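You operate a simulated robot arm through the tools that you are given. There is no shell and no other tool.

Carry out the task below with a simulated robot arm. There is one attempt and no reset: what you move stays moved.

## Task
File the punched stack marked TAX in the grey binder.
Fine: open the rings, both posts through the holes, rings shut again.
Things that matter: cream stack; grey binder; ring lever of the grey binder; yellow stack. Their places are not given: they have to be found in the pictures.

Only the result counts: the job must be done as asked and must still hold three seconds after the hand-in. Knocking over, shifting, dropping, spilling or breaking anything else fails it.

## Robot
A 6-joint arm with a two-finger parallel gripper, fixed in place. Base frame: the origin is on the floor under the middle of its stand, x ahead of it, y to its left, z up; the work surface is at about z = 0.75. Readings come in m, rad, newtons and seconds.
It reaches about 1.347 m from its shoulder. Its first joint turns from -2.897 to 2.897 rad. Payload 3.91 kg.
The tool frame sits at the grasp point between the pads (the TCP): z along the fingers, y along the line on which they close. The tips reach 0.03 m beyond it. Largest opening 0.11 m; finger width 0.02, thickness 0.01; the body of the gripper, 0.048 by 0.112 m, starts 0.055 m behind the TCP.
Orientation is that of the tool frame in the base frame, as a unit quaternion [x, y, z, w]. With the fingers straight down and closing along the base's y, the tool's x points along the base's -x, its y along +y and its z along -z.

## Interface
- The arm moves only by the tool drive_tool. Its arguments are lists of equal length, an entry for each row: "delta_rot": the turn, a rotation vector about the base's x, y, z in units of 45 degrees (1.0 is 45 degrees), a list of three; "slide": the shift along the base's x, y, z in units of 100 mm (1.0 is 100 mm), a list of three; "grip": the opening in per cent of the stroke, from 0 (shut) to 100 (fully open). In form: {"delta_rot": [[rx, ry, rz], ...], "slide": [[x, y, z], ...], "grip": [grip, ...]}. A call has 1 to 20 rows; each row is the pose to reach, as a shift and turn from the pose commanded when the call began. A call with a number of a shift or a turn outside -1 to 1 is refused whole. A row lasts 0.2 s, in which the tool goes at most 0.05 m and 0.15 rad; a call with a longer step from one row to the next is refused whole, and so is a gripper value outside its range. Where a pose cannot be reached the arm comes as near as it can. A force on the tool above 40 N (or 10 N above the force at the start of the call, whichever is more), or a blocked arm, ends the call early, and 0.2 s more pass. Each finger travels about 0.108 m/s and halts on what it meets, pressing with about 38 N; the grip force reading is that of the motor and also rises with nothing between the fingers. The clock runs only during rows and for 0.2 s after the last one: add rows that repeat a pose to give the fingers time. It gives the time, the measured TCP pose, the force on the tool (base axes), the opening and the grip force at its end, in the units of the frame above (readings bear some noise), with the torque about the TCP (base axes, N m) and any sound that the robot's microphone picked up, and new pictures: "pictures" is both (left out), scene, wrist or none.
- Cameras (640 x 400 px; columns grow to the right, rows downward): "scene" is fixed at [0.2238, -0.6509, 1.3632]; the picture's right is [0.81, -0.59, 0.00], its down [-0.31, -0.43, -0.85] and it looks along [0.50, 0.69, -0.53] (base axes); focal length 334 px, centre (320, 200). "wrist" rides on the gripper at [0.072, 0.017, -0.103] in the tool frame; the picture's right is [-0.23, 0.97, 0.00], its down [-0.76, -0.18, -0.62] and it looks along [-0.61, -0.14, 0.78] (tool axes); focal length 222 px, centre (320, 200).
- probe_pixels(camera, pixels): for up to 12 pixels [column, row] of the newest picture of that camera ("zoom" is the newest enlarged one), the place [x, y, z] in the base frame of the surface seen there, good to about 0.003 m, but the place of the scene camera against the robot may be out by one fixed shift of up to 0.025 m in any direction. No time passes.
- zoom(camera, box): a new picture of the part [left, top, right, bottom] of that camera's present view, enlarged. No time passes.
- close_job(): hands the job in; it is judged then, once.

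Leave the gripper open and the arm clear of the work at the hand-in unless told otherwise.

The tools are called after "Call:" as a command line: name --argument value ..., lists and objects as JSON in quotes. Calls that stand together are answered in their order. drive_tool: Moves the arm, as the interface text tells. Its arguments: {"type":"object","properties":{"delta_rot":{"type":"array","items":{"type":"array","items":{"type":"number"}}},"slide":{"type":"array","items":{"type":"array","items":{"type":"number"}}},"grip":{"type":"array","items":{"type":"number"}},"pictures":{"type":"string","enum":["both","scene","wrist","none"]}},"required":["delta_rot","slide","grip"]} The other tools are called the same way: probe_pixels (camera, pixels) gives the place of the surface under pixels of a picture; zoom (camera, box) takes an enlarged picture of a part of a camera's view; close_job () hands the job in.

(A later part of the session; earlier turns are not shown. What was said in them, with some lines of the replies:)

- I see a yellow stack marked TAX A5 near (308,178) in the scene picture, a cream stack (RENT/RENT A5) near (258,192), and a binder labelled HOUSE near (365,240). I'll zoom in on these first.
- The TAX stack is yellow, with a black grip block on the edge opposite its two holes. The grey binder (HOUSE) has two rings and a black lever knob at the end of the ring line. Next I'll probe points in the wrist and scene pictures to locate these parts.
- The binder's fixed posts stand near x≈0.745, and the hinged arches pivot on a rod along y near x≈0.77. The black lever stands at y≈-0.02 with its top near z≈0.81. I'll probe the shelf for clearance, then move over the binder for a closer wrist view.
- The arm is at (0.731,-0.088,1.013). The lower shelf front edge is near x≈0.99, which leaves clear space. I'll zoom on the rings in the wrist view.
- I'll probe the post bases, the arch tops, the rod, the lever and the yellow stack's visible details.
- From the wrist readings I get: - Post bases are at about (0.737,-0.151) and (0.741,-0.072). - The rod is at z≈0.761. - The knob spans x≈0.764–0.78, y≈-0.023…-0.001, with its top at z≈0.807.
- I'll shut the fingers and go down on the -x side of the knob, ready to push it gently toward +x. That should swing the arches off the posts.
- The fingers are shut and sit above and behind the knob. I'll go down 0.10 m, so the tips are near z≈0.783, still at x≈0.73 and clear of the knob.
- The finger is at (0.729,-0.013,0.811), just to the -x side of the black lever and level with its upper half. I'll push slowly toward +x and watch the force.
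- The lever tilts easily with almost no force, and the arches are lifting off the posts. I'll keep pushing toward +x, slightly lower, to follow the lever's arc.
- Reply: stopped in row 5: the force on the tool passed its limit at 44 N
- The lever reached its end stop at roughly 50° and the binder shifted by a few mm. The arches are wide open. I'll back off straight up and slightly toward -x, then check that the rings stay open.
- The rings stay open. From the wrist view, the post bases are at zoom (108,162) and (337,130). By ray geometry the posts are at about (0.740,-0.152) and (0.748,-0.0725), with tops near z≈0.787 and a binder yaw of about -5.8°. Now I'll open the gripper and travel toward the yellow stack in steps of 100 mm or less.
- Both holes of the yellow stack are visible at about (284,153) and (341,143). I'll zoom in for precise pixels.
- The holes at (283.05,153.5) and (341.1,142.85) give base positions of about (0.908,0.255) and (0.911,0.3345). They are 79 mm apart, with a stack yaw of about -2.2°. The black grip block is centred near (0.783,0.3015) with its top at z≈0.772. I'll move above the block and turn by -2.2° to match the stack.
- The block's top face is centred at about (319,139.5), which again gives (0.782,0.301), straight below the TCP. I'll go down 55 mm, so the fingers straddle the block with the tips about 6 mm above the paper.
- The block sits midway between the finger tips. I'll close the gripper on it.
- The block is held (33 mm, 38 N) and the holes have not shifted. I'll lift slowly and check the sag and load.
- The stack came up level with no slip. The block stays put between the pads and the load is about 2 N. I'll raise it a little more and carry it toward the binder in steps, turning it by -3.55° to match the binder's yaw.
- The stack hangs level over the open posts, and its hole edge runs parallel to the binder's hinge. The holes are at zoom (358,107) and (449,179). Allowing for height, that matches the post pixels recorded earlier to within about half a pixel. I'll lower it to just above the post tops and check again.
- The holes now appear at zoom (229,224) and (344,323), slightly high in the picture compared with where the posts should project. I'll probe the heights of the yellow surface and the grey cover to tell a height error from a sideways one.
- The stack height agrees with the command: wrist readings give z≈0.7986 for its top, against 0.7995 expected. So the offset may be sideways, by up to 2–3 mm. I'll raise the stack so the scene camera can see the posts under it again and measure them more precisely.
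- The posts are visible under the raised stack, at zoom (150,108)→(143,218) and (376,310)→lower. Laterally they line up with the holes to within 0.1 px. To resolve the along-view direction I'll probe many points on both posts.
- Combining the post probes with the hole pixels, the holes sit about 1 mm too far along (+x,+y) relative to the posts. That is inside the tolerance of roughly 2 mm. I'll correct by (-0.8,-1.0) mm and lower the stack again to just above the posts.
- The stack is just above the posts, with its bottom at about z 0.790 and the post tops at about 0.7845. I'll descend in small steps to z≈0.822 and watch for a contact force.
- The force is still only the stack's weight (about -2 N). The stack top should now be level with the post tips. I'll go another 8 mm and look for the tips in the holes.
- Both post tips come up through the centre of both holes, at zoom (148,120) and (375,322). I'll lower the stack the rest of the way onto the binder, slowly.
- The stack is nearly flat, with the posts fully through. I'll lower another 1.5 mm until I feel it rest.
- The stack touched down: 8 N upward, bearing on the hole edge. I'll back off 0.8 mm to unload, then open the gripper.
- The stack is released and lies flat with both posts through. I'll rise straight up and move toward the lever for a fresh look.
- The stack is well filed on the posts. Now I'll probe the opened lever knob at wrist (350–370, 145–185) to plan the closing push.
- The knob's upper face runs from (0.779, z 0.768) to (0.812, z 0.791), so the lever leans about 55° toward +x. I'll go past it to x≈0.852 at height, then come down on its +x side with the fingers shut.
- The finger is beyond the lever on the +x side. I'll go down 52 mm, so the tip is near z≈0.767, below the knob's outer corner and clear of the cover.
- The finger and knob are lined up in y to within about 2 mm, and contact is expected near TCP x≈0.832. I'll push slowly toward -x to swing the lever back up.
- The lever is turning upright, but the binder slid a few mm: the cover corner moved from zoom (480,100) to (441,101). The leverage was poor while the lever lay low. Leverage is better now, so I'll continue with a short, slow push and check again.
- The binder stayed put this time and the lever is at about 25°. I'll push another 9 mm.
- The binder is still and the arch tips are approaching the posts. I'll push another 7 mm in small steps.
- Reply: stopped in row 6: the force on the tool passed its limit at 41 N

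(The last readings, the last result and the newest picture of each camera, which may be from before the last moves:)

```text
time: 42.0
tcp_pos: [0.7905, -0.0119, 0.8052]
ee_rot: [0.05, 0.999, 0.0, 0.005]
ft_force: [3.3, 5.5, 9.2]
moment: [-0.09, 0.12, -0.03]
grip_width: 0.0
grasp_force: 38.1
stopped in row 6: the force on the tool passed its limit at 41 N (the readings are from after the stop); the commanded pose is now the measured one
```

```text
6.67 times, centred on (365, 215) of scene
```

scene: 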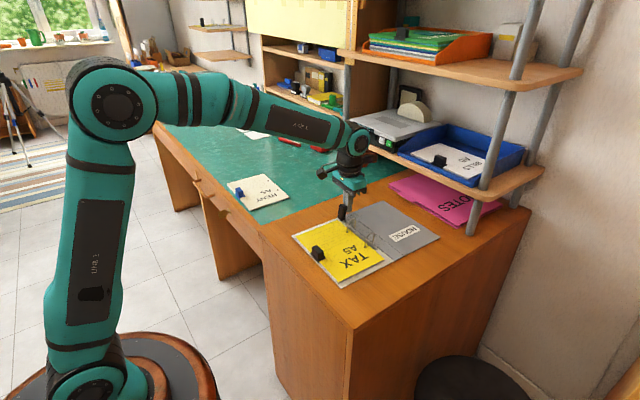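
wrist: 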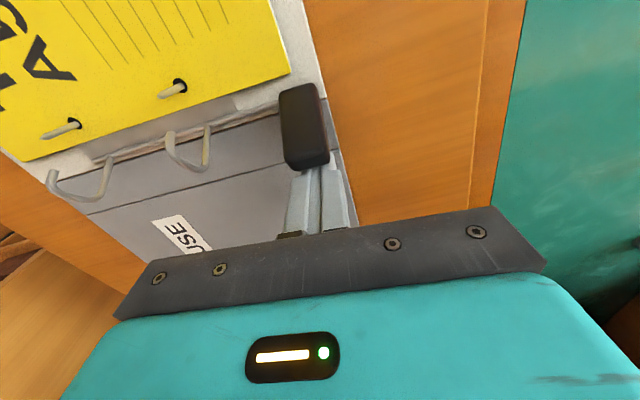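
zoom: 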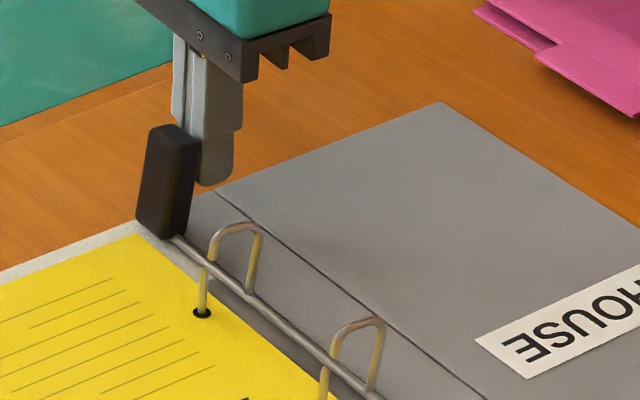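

The force jumped to 41 N, so the lever appears to have reached its closed stop. I'll zoom in on the arch tips and posts to verify.

Call:
zoom --camera "scene" --box '[340, 210, 388, 240]'

Call:
zoom --camera "scene" --box '[355, 225, 387, 245]'

Call:
zoom --camera "scene" --box '[340, 195, 372, 235]'

```text
13.33 times, centred on (364, 225) of scene
```

zoom: 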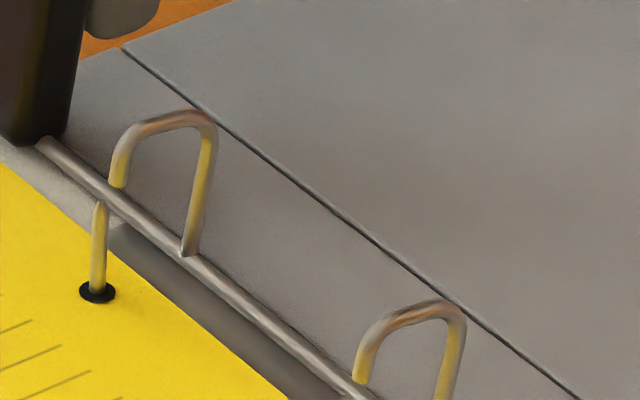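

```text
16.00 times, centred on (371, 235) of scene
```

zoom: 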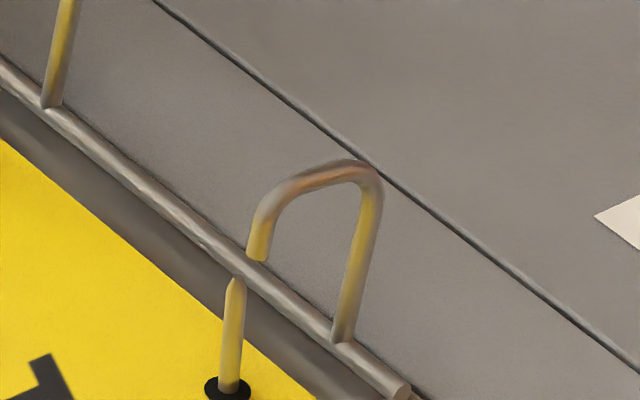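

```text
10.00 times, centred on (356, 215) of scene
```

zoom: 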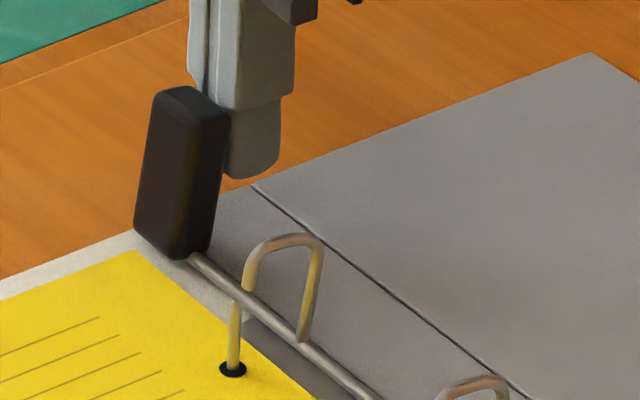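

There is still a gap of a few mm between each arch tip and its post, so the rings are not shut yet. I'll look at the contact from the wrist camera.

Call:
zoom --camera "wrist" --box '[200, 60, 440, 210]'

Call:
zoom --camera "wrist" --box '[0, 0, 360, 225]'

Call:
zoom --camera "scene" --box '[340, 180, 380, 225]'

```text
2.67 times, centred on (320, 135) of wrist
```

zoom: 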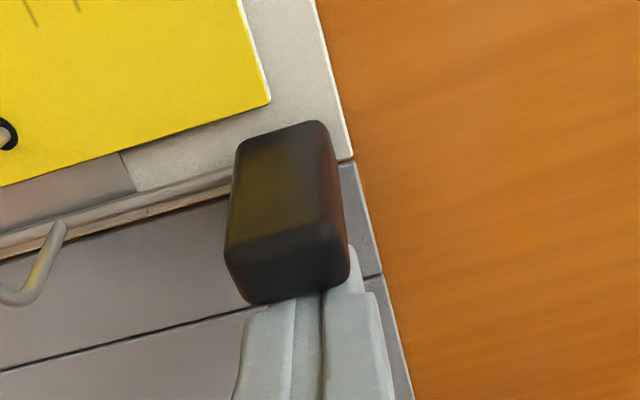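

```text
1.78 times, centred on (180, 112) of wrist
```

zoom: 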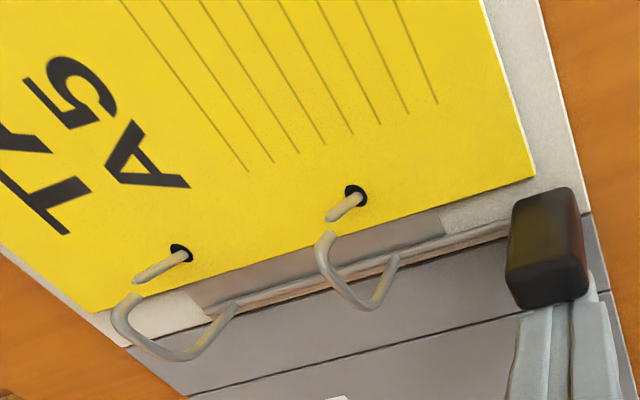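

```text
8.89 times, centred on (360, 202) of scene
```

zoom: 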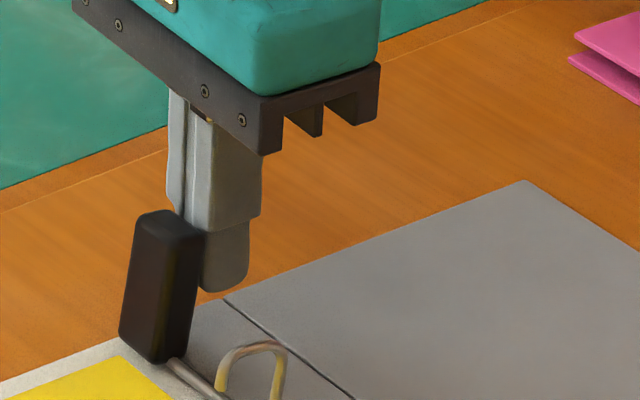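

The knob's top corner is wedged under the finger's wider shoulder (TCP z≈0.805), which explains the upward force. I'll back off 6 mm, rise 17 mm so only the slim tip touches the knob, and look again.

Call:
drive_tool --delta_rot '[[0, 0, 0], [0, 0, 0], [0, 0, 0], [0, 0, 0], [0, 0, 0]]' --slide '[[0.04, 0, 0], [0.08, 0, 0], [0.08, 0, 0.08], [0.08, 0, 0.16], [0.08, 0, 0.16]]' --grip '[0, 0, 0, 0, 0]' --pictures "scene"

Call:
zoom --camera "scene" --box '[325, 185, 405, 245]'

Call:
zoom --camera "scene" --box '[340, 180, 380, 225]'

```text
time: 43.1
tcp_pos: [0.798, -0.0125, 0.8205]
ee_rot: [0.051, 0.999, 0.0, 0.003]
ft_force: [1.1, -0.1, 0.4]
moment: [0.02, 0.01, -0.03]
grip_width: 0.0001
grasp_force: 36.9
```

scene: 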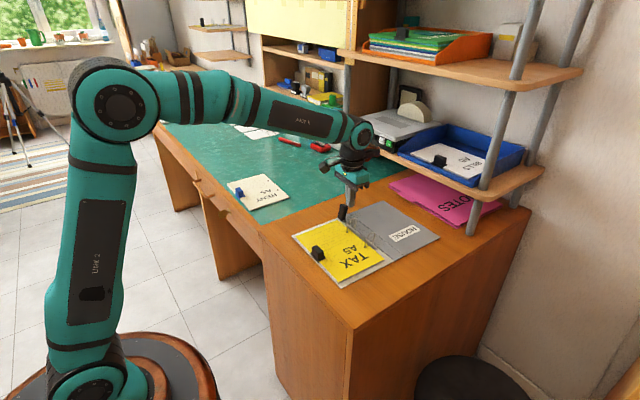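

```text
6.67 times, centred on (365, 215) of scene
```

zoom: 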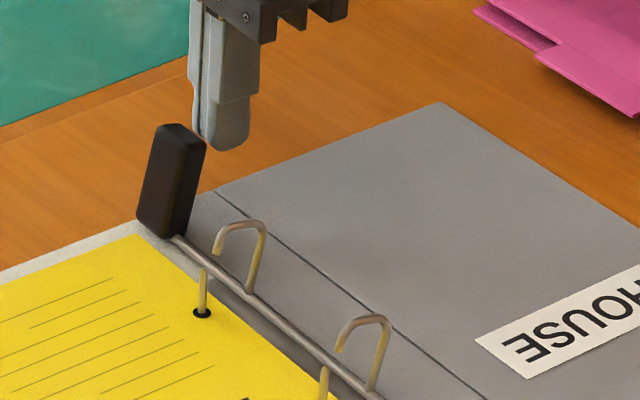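

```text
8.89 times, centred on (360, 202) of scene
```

zoom: 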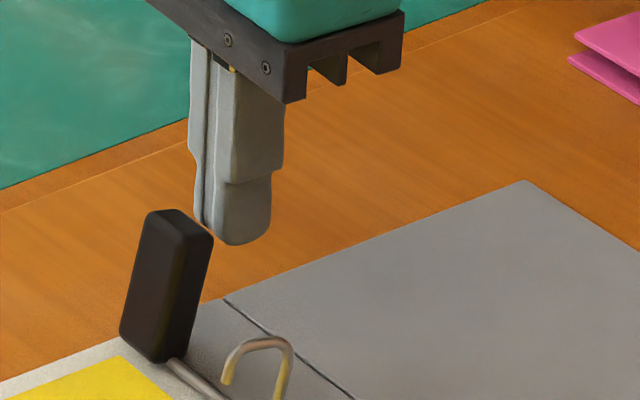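

Now the slim tip overlaps the knob's upper 15 mm. I'll push toward -x again slowly to finish closing.

Call:
drive_tool --delta_rot '[[0, 0, 0], [0, 0, 0], [0, 0, 0], [0, 0, 0], [0, 0, 0], [0, 0, 0], [0, 0, 0]]' --slide '[[-0.02, 0, 0], [-0.04, 0, 0], [-0.06, 0, 0], [-0.08, 0.0, 0], [-0.1, 0.0, 0], [-0.12, 0.0, 0], [-0.12, 0.0, 0]]' --grip '[0, 0, 0, 0, 0, 0, 0]' --pictures "scene"

Call:
zoom --camera "scene" --box '[325, 185, 405, 245]'

Call:
zoom --camera "scene" --box '[340, 210, 388, 240]'

```text
time: 44.8
tcp_pos: [0.7859, -0.0127, 0.8218]
ee_rot: [0.05, 0.999, 0.0, 0.004]
ft_force: [0.1, 0.0, -0.2]
moment: [0.02, -0.02, 0.01]
grip_width: 0.0
grasp_force: 37.8
```

scene: 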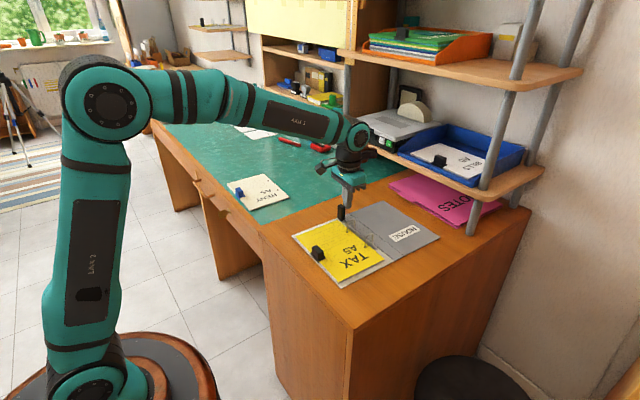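

```text
6.67 times, centred on (365, 215) of scene
```

zoom: 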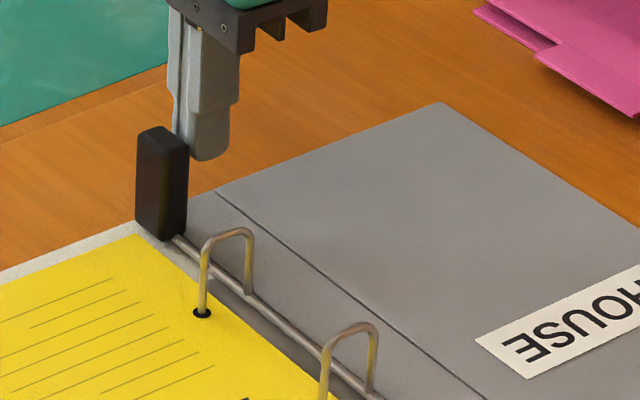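

```text
13.33 times, centred on (364, 225) of scene
```

zoom: 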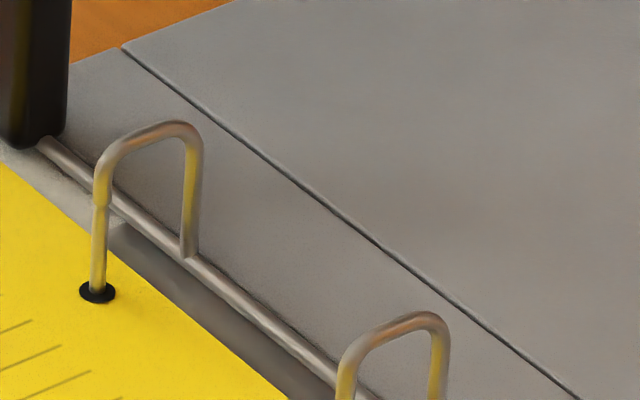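

The arch tips now meet the posts, at zoom (100,205), and the binder has not moved. I'll nudge a further 3 mm to make sure it is seated against its closed stop.

Call:
drive_tool --delta_rot '[[0, 0, 0], [0, 0, 0], [0, 0, 0], [0, 0, 0]]' --slide '[[-0.01, 0, 0], [-0.02, 0, 0], [-0.03, 0, 0], [-0.03, 0.0, 0]]' --grip '[0, 0, 0, 0]' --pictures "scene"

Call:
zoom --camera "scene" --box '[325, 185, 405, 245]'

Call:
zoom --camera "scene" --box '[340, 210, 388, 240]'

```text
time: 45.8
tcp_pos: [0.7834, -0.0112, 0.8204]
ee_rot: [0.051, 0.999, 0.0, 0.004]
ft_force: [2.2, 1.2, 1.2]
moment: [-0.01, -0.03, 0.0]
grip_width: 0.0
grasp_force: 37.5
```

scene: 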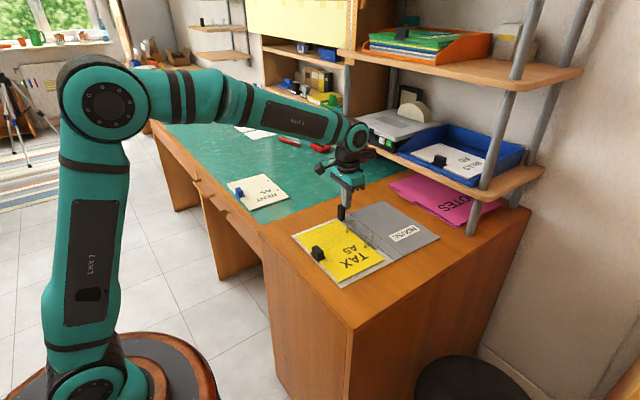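

```text
6.67 times, centred on (365, 215) of scene
```

zoom: 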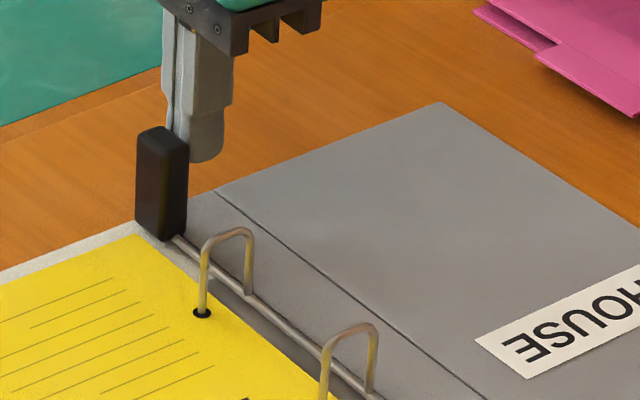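

```text
13.33 times, centred on (364, 225) of scene
```

zoom: 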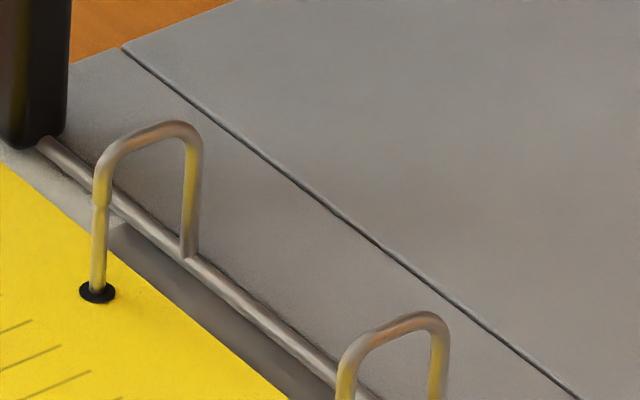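

The knob is vertical and the finger now only touches it lightly (about 2 N). A final 1.5 mm nudge will confirm it is against a firm stop.

Call:
drive_tool --delta_rot '[[0, 0, 0], [0, 0, 0], [0, 0, 0]]' --slide '[[-0.008, 0, 0], [-0.015, 0, 0], [-0.015, 0, 0]]' --grip '[0, 0, 0]' --pictures "scene"

Call:
zoom --camera "scene" --box '[325, 185, 405, 245]'

Call:
zoom --camera "scene" --box '[340, 215, 380, 240]'

```text
time: 46.5
tcp_pos: [0.7819, -0.0119, 0.8205]
ee_rot: [0.051, 0.999, 0.0, 0.003]
ft_force: [1.2, -1.0, -1.2]
moment: [-0.01, -0.02, 0.0]
grip_width: 0.0
grasp_force: 37.8
```

scene: 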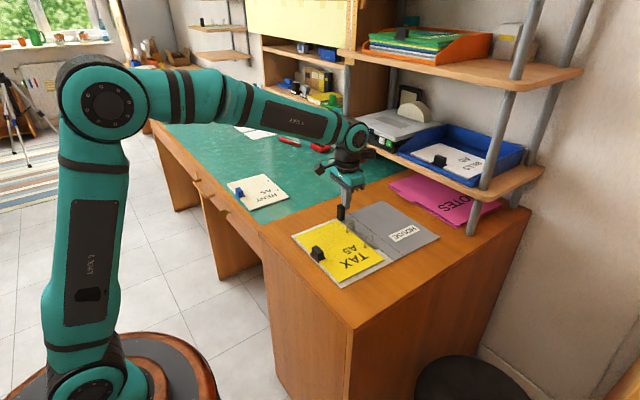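

```text
6.67 times, centred on (365, 215) of scene
```

zoom: 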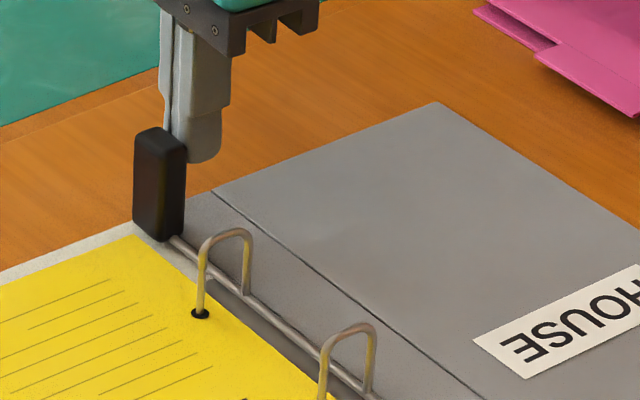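

```text
16.00 times, centred on (360, 228) of scene
```

zoom: 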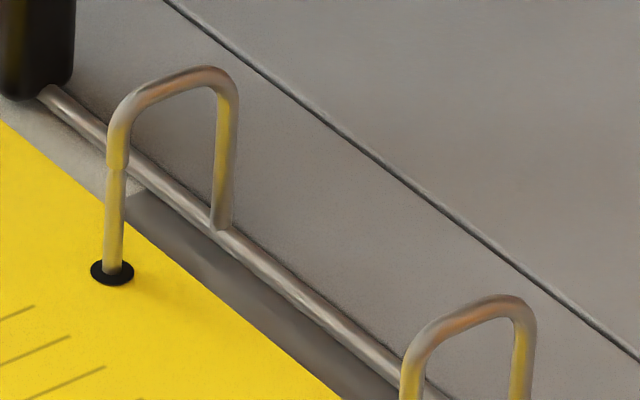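

The whole binder now moves with the push (about 1 mm), so the lever is at its closed stop. The tapered post tips sit inside the arch ends. I'll back off in +x and rise clear, then check that it stays shut.

Call:
drive_tool --delta_rot '[[0, 0, 0], [0, 0, 0], [0, 0, 0], [0, 0, 0], [0, 0, 0]]' --slide '[[0.05, 0, 0], [0.12, 0, 0.05], [0.15, 0, 0.3], [0.15, 0, 0.7], [0.15, 0, 1.0]]' --grip '[0, 0, 0, 0, 0]' --pictures "none"

Call:
drive_tool --delta_rot '[[0, 0, 0], [0, 0, 0], [0, 0, 0], [0, 0, 0], [0, 0, 0]]' --slide '[[-0.3, 0.2, 0.2], [-0.6, 0.4, 0.5], [-0.9, 0.6, 0.8], [-1.0, 0.8, 1.0], [-1.0, 0.8, 1.0]]' --grip '[20, 60, 100, 100, 100]' --pictures "both"

Call:
zoom --camera "scene" --box '[285, 190, 445, 290]'

Call:
zoom --camera "scene" --box '[340, 210, 388, 240]'

Call:
zoom --camera "scene" --box '[350, 222, 390, 247]'

```text
time: 47.8
tcp_pos: [0.7956, -0.0092, 0.9204]
ee_rot: [0.05, 0.999, 0.0, 0.004]
ft_force: [0.5, 0.6, -1.1]
moment: [0.0, 0.03, 0.0]
grip_width: 0.0001
grasp_force: 37.5
```

```text
time: 49.0
tcp_pos: [0.6997, 0.0672, 1.0215]
ee_rot: [0.051, 0.999, 0.0, 0.003]
ft_force: [-0.5, -0.2, -0.2]
moment: [-0.01, 0.02, 0.0]
grip_width: 0.11
grasp_force: 0.0
```

scene: 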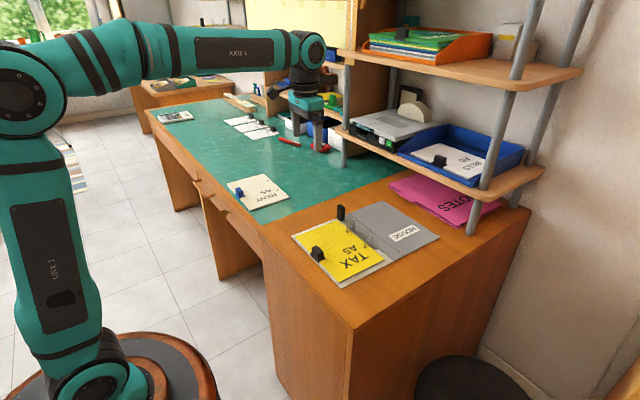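
wrist: 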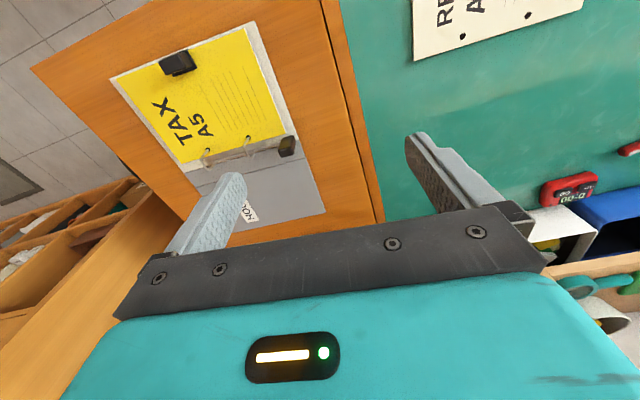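

```text
4.00 times, centred on (365, 240) of scene
```

zoom: 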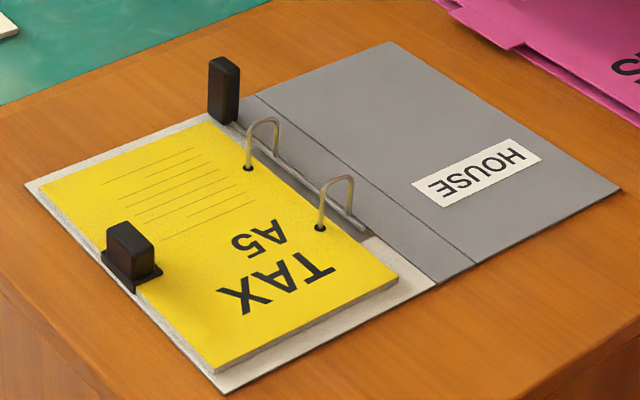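

```text
13.33 times, centred on (364, 225) of scene
```

zoom: 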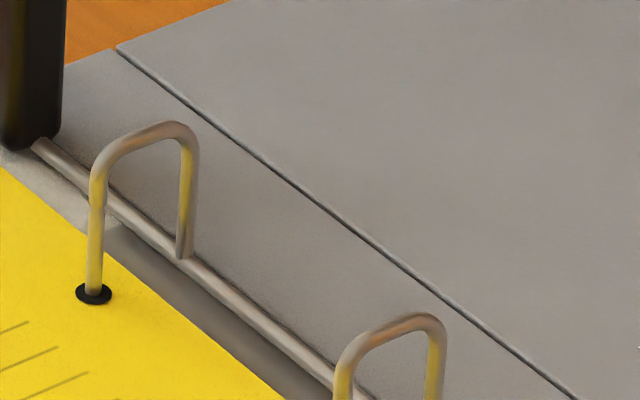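

```text
16.00 times, centred on (370, 234) of scene
```

zoom: 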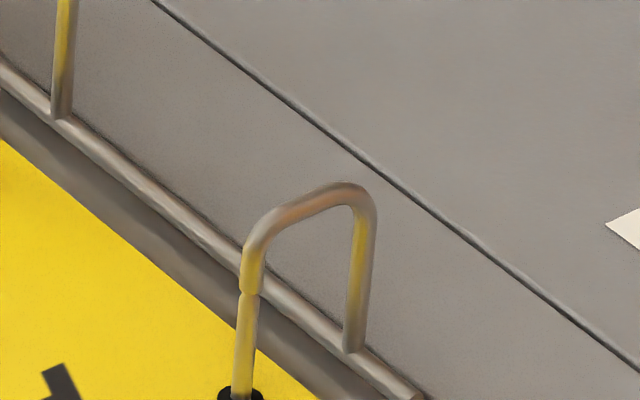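

The rings are closed over both posts, the lever stands upright, and nothing else has moved. I'll wait a moment further away and take a last close look from both cameras.

Call:
drive_tool --delta_rot '[[0, 0, 0], [0, 0, 0], [0, 0, 0], [0, 0, 0], [0, 0, 0], [0, 0, 0]]' --slide '[[-0.1, -0.3, 0.2], [-0.1, -0.6, 0.4], [-0.1, -0.9, 0.6], [-0.1, -1.0, 0.7], [-0.1, -1.0, 0.7], [-0.1, -1.0, 0.7]]' --grip '[100, 100, 100, 100, 100, 100]' --pictures "both"

Call:
zoom --camera "wrist" --box '[220, 40, 420, 165]'

Call:
zoom --camera "scene" --box '[325, 195, 405, 255]'

Call:
zoom --camera "scene" --box '[210, 100, 350, 220]'

```text
time: 50.4
tcp_pos: [0.6871, -0.0318, 1.0895]
ee_rot: [0.05, 0.999, 0.0, 0.004]
ft_force: [1.3, 0.2, -1.2]
moment: [-0.01, -0.02, 0.01]
grip_width: 0.1101
grasp_force: 0.0
```

scene: 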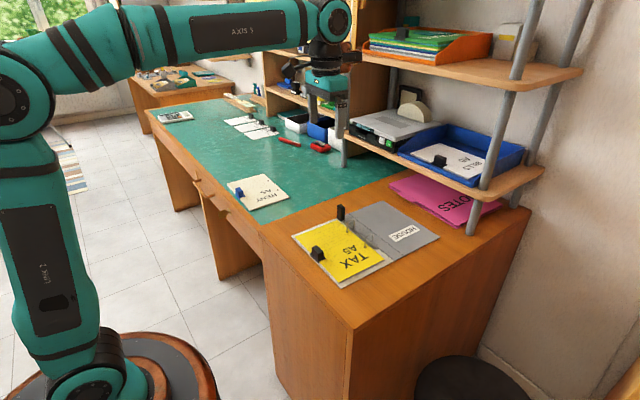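
wrist: 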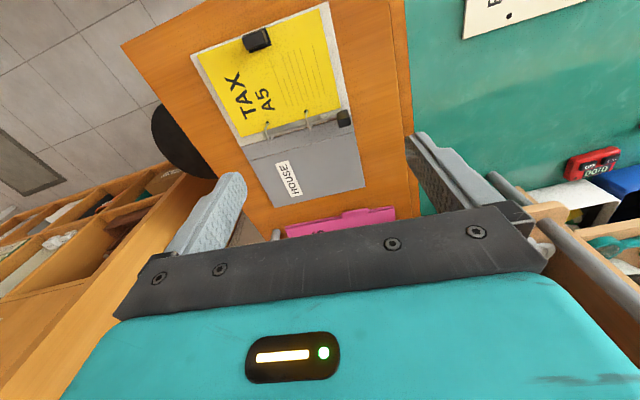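

```text
3.20 times, centred on (320, 102) of wrist
```

zoom: 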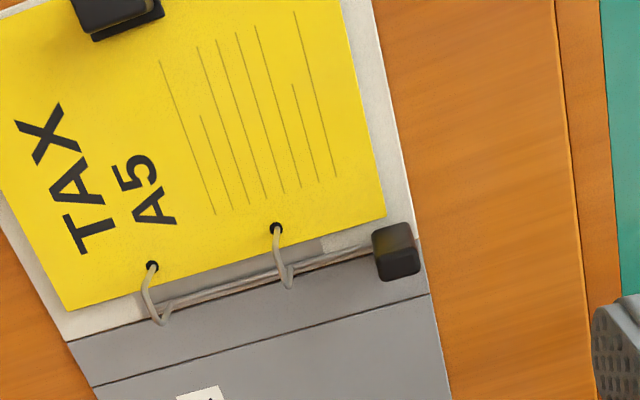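

```text
6.67 times, centred on (365, 225) of scene
```

zoom: 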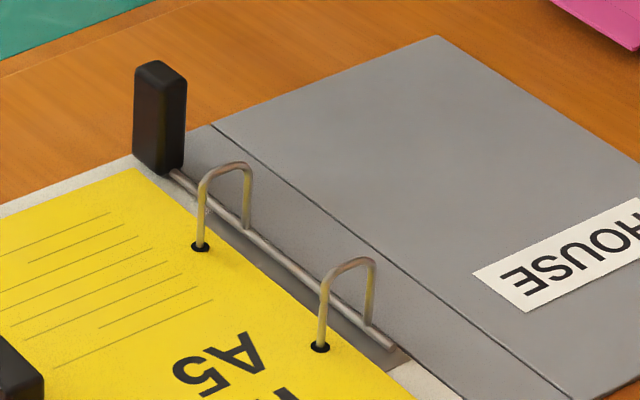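

```text
3.33 times, centred on (280, 160) of scene
```

zoom: 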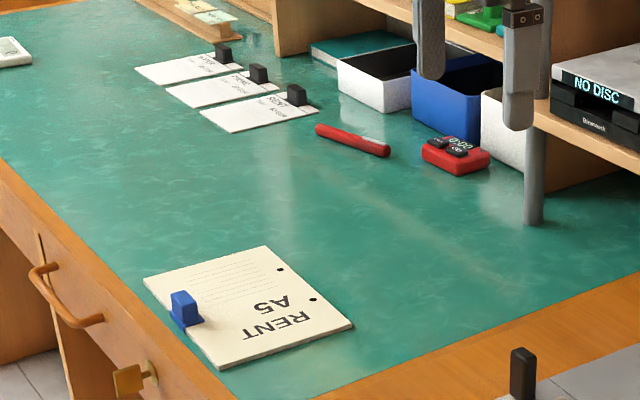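

The yellow TAX stack lies flat in the grey HOUSE binder with both posts through its holes. The arches meet the posts and the lever is upright. The cream stack and everything else are where they started. The gripper is open and well clear, so I'm handing in.

Call:
close_job

```text
The job is handed in.
```

The yellow TAX stack is filed in the grey HOUSE binder, and I've handed the job in. Both posts go through its holes, and the rings are shut with the lever upright.

- **Binder moved:** it slid by roughly 10–15 mm and turned slightly while I pushed the lever, mostly when closing the rings. I left it there rather than risk disturbing the filed stack.
- **Rings:** they were still shut about 4 seconds after I let go of the lever. In the last close views the arch ends sit on the posts, with a faint seam visible on one ring.
- **Everything else:** the cream RENT stack and the other items were not touched. The arm finished clear of the work with the gripper open.
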